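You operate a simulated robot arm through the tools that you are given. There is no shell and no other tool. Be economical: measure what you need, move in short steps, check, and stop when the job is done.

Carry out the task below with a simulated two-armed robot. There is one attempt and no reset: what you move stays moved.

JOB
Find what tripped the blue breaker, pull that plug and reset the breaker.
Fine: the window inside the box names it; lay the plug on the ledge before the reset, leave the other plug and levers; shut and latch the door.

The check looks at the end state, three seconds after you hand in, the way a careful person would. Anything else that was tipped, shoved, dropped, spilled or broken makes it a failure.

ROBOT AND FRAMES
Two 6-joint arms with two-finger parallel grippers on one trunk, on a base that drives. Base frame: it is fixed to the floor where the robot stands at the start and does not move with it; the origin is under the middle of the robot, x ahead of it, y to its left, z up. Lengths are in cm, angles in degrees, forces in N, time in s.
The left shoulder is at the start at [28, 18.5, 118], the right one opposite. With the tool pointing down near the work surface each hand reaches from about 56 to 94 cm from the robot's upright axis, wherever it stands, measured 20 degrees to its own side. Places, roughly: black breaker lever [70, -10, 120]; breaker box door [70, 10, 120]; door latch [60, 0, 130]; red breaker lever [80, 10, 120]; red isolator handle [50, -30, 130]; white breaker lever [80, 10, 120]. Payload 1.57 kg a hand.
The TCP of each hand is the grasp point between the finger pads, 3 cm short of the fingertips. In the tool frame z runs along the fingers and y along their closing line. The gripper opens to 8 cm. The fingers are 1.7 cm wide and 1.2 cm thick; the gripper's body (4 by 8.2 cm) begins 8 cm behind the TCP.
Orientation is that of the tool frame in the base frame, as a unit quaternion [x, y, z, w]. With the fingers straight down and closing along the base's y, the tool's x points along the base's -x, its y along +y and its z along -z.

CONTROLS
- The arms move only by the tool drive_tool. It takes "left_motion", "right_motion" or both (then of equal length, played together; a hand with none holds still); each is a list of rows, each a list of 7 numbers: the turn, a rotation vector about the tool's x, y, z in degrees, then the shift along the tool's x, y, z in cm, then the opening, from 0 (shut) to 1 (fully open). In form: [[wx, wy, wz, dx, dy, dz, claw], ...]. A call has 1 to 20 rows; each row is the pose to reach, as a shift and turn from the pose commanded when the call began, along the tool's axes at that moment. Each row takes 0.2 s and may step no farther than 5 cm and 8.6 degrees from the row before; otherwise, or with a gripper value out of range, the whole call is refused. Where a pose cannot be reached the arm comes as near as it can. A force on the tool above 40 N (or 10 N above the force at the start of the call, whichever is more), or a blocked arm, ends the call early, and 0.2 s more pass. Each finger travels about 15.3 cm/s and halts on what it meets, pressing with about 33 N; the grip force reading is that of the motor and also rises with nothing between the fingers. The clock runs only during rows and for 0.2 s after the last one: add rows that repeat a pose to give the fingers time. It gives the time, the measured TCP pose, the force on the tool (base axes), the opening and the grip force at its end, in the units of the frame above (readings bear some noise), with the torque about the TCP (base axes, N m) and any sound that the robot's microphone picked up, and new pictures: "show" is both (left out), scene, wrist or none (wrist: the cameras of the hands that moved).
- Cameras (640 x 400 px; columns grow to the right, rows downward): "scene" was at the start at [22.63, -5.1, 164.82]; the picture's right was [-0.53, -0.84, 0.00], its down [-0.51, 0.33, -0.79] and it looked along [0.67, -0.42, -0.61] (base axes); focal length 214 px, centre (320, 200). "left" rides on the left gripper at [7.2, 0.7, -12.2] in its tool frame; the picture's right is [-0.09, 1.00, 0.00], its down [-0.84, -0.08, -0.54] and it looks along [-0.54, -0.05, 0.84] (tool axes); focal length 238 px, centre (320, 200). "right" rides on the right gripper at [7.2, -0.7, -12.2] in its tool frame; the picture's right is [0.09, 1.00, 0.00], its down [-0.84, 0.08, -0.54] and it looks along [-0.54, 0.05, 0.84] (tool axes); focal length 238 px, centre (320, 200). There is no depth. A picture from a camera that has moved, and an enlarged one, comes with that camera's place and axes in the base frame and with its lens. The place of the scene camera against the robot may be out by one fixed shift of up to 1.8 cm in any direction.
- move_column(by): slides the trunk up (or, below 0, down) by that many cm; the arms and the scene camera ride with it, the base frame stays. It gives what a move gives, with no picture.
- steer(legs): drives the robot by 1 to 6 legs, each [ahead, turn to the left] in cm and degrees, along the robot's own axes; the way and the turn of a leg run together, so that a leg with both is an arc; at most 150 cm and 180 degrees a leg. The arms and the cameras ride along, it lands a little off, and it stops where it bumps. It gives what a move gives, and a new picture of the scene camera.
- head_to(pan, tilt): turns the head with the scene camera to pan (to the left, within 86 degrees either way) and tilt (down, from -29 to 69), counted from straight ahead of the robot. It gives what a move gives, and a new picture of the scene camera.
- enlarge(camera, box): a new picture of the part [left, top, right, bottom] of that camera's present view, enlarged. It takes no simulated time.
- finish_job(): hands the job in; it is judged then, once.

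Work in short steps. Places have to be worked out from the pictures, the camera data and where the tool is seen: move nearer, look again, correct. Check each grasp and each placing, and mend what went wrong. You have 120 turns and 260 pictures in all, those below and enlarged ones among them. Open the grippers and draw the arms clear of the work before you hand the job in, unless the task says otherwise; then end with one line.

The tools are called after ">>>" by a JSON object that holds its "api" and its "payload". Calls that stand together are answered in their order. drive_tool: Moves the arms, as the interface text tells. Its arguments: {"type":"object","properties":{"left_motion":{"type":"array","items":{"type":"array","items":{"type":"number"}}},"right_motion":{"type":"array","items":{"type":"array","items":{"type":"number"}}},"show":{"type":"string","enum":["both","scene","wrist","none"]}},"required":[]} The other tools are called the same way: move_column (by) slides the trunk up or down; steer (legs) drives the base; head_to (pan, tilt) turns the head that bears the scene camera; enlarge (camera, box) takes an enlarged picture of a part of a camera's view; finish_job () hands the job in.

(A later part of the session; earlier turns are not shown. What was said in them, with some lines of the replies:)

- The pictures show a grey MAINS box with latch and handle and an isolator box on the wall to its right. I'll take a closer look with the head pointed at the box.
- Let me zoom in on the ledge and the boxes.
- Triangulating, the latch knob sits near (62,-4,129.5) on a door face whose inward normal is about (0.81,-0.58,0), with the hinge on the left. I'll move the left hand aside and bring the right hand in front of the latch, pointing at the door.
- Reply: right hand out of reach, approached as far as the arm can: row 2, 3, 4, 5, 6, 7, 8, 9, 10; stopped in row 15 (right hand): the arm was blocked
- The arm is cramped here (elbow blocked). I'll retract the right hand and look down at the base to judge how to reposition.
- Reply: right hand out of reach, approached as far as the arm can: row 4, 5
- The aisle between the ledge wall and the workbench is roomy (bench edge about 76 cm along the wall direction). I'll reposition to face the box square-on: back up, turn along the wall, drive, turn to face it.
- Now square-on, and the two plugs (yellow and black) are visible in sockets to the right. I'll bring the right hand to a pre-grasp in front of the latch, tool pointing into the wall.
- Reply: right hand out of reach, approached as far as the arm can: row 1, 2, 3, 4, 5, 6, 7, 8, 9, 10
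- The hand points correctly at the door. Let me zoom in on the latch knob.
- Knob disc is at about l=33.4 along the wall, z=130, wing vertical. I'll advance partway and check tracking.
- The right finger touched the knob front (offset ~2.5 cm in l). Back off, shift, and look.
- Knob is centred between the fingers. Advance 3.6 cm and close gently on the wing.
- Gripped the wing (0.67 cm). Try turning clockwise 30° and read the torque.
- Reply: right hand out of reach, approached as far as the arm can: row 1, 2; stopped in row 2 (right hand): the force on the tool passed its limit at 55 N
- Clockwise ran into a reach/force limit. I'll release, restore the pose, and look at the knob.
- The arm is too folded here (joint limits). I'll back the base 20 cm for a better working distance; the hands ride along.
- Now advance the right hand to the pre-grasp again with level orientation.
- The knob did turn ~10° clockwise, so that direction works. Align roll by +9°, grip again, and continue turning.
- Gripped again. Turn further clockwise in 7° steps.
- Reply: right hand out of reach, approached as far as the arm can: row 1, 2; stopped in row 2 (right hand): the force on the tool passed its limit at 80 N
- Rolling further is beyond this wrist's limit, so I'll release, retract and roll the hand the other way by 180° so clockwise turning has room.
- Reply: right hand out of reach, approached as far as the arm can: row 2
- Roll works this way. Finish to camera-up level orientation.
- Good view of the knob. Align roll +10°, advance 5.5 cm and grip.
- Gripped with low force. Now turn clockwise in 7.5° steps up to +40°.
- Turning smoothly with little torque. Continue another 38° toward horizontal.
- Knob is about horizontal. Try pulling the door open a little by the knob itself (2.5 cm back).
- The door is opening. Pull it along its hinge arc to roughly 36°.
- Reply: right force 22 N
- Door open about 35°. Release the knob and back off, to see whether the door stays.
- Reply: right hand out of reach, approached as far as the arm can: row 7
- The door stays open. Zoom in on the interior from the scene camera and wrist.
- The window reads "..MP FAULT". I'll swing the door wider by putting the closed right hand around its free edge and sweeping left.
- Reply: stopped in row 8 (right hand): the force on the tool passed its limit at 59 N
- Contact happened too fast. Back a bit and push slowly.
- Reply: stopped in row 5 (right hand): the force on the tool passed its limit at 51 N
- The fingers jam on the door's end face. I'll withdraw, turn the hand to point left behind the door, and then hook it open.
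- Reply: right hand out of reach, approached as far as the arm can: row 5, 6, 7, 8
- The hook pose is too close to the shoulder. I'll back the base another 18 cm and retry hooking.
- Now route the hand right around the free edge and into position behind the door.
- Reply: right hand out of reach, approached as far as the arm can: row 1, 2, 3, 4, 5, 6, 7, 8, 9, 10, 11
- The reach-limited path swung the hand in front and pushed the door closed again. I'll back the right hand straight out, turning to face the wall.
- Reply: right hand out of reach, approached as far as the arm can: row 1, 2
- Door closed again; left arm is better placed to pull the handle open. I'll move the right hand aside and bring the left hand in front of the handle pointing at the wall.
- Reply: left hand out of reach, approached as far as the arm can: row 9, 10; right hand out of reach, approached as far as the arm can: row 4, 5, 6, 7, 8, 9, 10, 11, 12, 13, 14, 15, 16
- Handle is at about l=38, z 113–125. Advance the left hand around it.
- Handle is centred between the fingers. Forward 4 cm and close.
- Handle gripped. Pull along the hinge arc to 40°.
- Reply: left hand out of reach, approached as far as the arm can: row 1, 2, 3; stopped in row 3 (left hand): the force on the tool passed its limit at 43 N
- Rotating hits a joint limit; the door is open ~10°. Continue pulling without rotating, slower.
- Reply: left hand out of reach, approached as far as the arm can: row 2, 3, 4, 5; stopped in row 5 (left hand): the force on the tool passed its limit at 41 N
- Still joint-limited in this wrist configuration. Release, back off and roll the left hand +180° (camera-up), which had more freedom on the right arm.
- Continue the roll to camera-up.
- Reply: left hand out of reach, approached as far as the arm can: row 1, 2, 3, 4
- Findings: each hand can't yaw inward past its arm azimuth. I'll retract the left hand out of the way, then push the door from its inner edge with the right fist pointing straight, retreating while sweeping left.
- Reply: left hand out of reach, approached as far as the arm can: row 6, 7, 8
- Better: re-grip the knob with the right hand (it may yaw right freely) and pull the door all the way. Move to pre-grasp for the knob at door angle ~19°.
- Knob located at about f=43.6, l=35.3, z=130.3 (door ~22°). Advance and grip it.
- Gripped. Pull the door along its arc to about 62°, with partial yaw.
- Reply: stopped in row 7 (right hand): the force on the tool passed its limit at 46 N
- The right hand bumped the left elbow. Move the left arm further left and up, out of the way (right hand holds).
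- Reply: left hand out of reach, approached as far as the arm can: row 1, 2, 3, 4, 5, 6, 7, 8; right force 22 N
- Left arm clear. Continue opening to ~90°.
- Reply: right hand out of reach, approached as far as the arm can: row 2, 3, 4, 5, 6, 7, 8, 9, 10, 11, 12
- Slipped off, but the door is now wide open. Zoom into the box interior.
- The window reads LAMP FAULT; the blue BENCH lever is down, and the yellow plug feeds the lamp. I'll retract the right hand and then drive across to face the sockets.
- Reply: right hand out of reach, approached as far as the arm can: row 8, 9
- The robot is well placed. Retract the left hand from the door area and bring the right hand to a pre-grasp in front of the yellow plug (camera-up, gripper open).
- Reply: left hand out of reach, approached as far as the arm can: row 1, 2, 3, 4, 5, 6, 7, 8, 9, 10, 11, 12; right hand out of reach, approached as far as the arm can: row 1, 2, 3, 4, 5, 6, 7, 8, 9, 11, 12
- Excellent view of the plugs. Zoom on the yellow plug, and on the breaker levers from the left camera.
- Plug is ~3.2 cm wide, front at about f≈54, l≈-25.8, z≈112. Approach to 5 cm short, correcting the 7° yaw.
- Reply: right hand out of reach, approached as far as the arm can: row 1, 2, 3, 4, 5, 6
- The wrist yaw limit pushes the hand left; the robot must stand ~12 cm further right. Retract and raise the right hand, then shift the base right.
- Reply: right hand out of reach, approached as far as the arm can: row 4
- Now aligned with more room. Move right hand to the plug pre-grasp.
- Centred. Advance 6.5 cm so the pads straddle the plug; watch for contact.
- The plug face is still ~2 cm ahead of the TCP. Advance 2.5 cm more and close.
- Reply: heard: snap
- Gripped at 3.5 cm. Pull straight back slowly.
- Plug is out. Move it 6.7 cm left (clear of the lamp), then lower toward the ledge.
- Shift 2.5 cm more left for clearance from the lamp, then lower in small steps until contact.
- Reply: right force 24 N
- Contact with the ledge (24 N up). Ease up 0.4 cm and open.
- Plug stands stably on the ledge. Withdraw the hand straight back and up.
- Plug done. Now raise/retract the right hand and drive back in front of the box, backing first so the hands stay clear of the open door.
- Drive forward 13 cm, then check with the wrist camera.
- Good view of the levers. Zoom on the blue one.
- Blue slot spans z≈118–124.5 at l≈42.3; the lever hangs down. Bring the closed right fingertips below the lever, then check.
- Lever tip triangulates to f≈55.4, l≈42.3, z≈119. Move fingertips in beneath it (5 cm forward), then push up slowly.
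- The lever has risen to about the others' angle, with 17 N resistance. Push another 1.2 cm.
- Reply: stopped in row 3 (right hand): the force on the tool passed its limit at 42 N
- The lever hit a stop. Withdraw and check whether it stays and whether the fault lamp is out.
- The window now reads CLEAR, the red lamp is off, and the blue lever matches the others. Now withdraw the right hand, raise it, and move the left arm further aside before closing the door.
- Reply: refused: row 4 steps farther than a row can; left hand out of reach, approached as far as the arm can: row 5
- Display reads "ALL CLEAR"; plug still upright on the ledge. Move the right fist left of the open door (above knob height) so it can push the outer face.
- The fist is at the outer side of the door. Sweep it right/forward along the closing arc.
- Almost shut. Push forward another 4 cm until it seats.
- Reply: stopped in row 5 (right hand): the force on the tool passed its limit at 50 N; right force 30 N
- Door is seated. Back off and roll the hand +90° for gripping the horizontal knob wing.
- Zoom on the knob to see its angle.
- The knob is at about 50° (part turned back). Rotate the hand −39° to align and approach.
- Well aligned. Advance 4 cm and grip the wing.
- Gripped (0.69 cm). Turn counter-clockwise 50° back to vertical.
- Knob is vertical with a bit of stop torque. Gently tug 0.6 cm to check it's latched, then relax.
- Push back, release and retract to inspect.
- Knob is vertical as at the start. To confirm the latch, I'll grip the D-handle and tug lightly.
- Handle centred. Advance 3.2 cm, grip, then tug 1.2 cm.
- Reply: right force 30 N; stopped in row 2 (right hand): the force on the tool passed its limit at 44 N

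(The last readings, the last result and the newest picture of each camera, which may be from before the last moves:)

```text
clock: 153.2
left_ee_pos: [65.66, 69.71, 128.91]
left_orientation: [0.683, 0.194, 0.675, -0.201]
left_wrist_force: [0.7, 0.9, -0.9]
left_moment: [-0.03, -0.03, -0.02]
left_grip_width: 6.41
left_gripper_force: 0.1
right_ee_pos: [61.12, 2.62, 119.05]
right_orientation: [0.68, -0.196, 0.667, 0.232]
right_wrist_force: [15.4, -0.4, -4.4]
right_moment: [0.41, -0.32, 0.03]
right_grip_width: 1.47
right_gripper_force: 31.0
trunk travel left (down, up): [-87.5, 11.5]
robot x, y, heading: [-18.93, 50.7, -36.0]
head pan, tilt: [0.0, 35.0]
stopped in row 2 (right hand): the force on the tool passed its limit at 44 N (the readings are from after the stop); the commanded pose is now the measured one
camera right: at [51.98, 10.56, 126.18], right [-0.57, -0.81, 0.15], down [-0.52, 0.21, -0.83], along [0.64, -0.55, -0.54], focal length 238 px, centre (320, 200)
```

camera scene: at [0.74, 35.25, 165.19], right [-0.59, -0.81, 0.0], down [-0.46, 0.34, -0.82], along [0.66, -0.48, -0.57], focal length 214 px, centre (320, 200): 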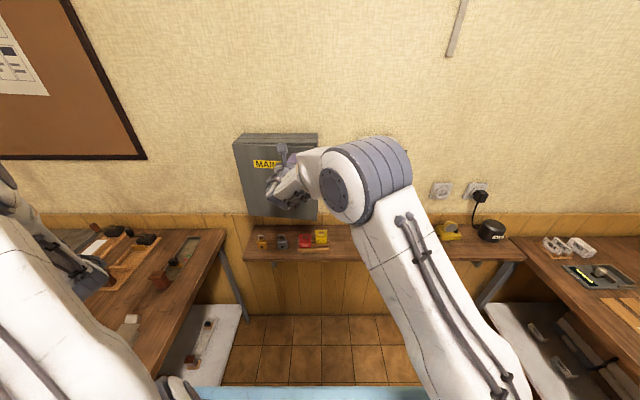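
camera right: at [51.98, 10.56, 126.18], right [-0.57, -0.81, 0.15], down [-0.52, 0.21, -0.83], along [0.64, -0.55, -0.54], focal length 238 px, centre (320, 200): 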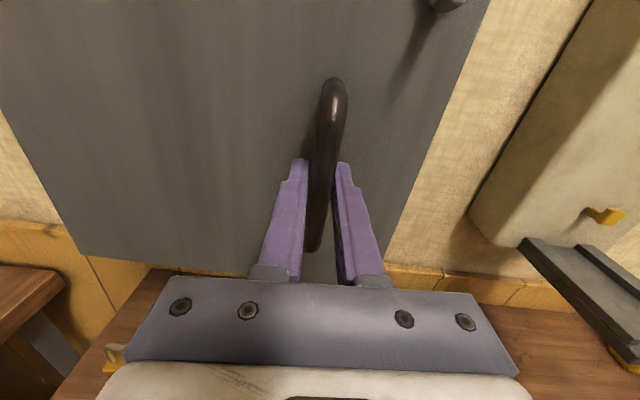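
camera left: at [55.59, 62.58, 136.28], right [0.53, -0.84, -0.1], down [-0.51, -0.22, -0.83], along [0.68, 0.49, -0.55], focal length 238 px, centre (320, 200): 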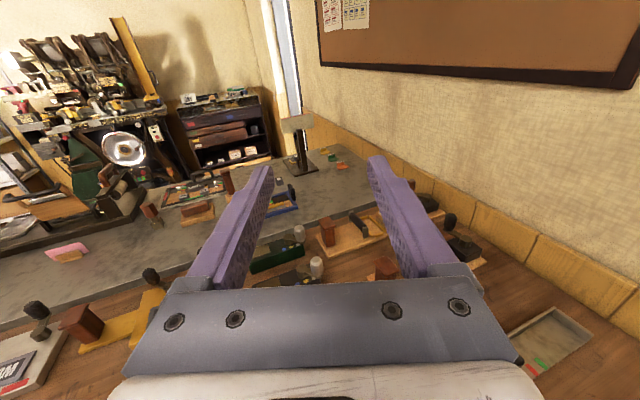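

The door resists at 44 N with almost no movement: it is latched. Release and retract clear.

>>> {"api": "drive_tool", "payload": {"right_motion": [[0, 0, 0, 0, 0, 0.3, 0.3], [0, 0, 0, 0, 0, 0.3, 0.8], [0, 0, 0, 0, 0, -3, 0.8], [0, 0, 0, 0, 0, -7, 0.8], [0, 0, 0, 0, 1, -11, 0.8], [0, 0, 0, 1, 2, -15, 0.8], [0, 0, 0, 2, 3, -19, 0.8], [0, 0, 0, 3, 4, -23, 0.8]], "show": "wrist"}}

>>> {"api": "steer", "payload": {"legs": [[-15, 0]]}}

```text
clock: 155.0
left_ee_pos: [65.55, 69.74, 128.94]
left_orientation: [0.683, 0.193, 0.675, -0.2]
left_wrist_force: [-0.2, -0.4, 0.3]
left_moment: [-0.02, 0.03, -0.02]
left_grip_width: 6.4
left_gripper_force: 0.1
right_ee_pos: [39.98, 12.61, 122.36]
right_orientation: [0.68, -0.195, 0.667, 0.234]
right_wrist_force: [0.9, 0.3, -0.4]
right_moment: [0.01, 0.01, 0.0]
right_grip_width: 6.39
right_gripper_force: 0.0
trunk travel left (down, up): [-87.5, 11.5]
robot x, y, heading: [-18.67, 50.4, -36.1]
head pan, tilt: [0.0, 35.0]
camera right: at [30.85, 20.56, 129.46], right [-0.57, -0.81, 0.15], down [-0.51, 0.21, -0.83], along [0.64, -0.55, -0.54], focal length 238 px, centre (320, 200)
```

right: 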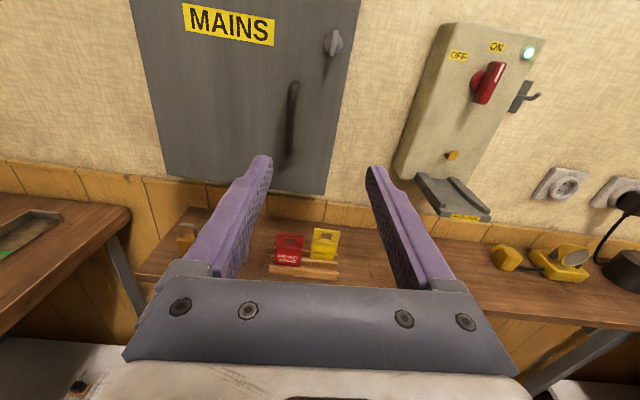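

```text
clock: 156.4
left_ee_pos: [53.29, 78.39, 128.98]
left_orientation: [0.683, 0.193, 0.676, -0.2]
left_wrist_force: [0.5, -0.1, -0.7]
left_moment: [-0.02, -0.04, -0.01]
left_grip_width: 6.38
left_gripper_force: 0.1
right_ee_pos: [27.93, 21.53, 122.17]
right_orientation: [0.68, -0.195, 0.667, 0.235]
right_wrist_force: [0.6, -0.5, -0.7]
right_moment: [0.0, 0.03, -0.01]
right_grip_width: 6.4
right_gripper_force: 0.0
trunk travel left (down, up): [-87.5, 11.5]
robot x, y, heading: [-30.82, 59.21, -36.1]
head pan, tilt: [0.0, 35.0]
camera scene: at [-11.42, 44.12, 165.19], right [-0.59, -0.81, 0.0], down [-0.46, 0.34, -0.82], along [0.66, -0.48, -0.57], focal length 214 px, centre (320, 200)
```

scene: 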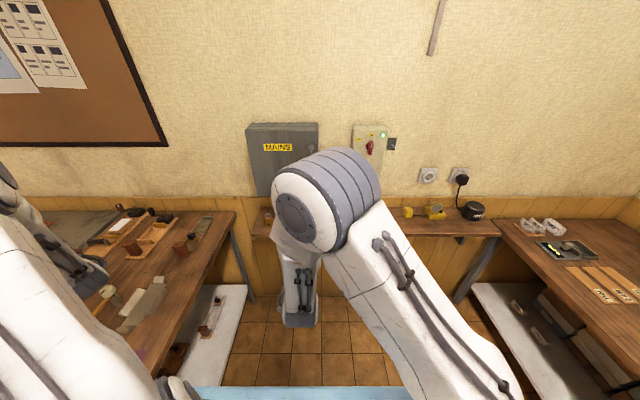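

Everything looks in place; a final zoomed check of the knob and ledge.

>>> {"api": "enlarge", "payload": {"camera": "right", "box": [120, 0, 640, 325]}}

>>> {"api": "enlarge", "payload": {"camera": "scene", "box": [380, 150, 500, 240]}}

```text
1.23 times, centred on (380, 162) of right
camera zoom: at [18.73, 29.35, 129.43], right [-0.57, -0.81, 0.15], down [-0.51, 0.21, -0.83], along [0.64, -0.55, -0.54], focal length 293 px, centre (246, 246)
```

zoom: 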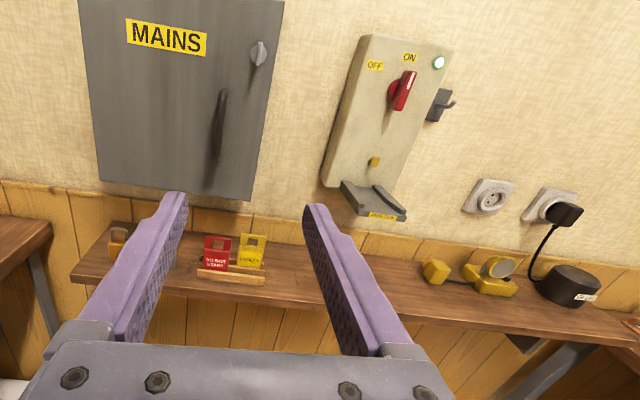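

```text
4.44 times, centred on (440, 195) of scene
camera zoom: at [-11.42, 44.12, 165.19], right [-0.59, -0.81, 0.0], down [-0.46, 0.34, -0.82], along [0.66, -0.48, -0.57], focal length 953 px, centre (-213, 222)
```

zoom: 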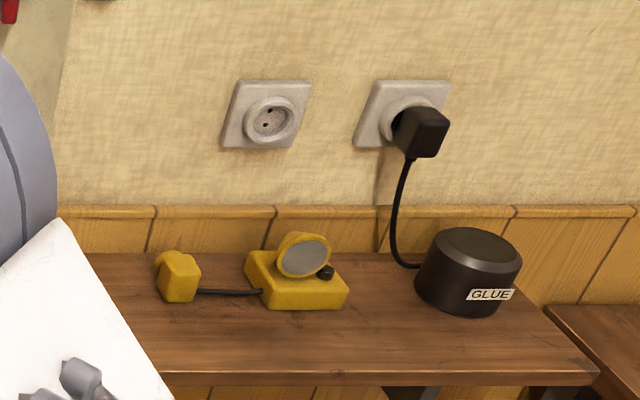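

The plug lies on the ledge, the door is shut and latched, and the arms are clear with grippers open. Handing in.

>>> {"api": "finish_job", "payload": {}}

```text
The job is handed in.
```

The window in the box read LAMP FAULT, so I pulled the yellow lamp plug and set it on the ledge. I then pushed the blue BENCH lever up to ON; the window changed to ALL CLEAR and the red light went out. The door is shut and latched: it held against a 44 N tug. I didn't touch the black plug or move the other three levers, and both arms are clear with their grippers open.
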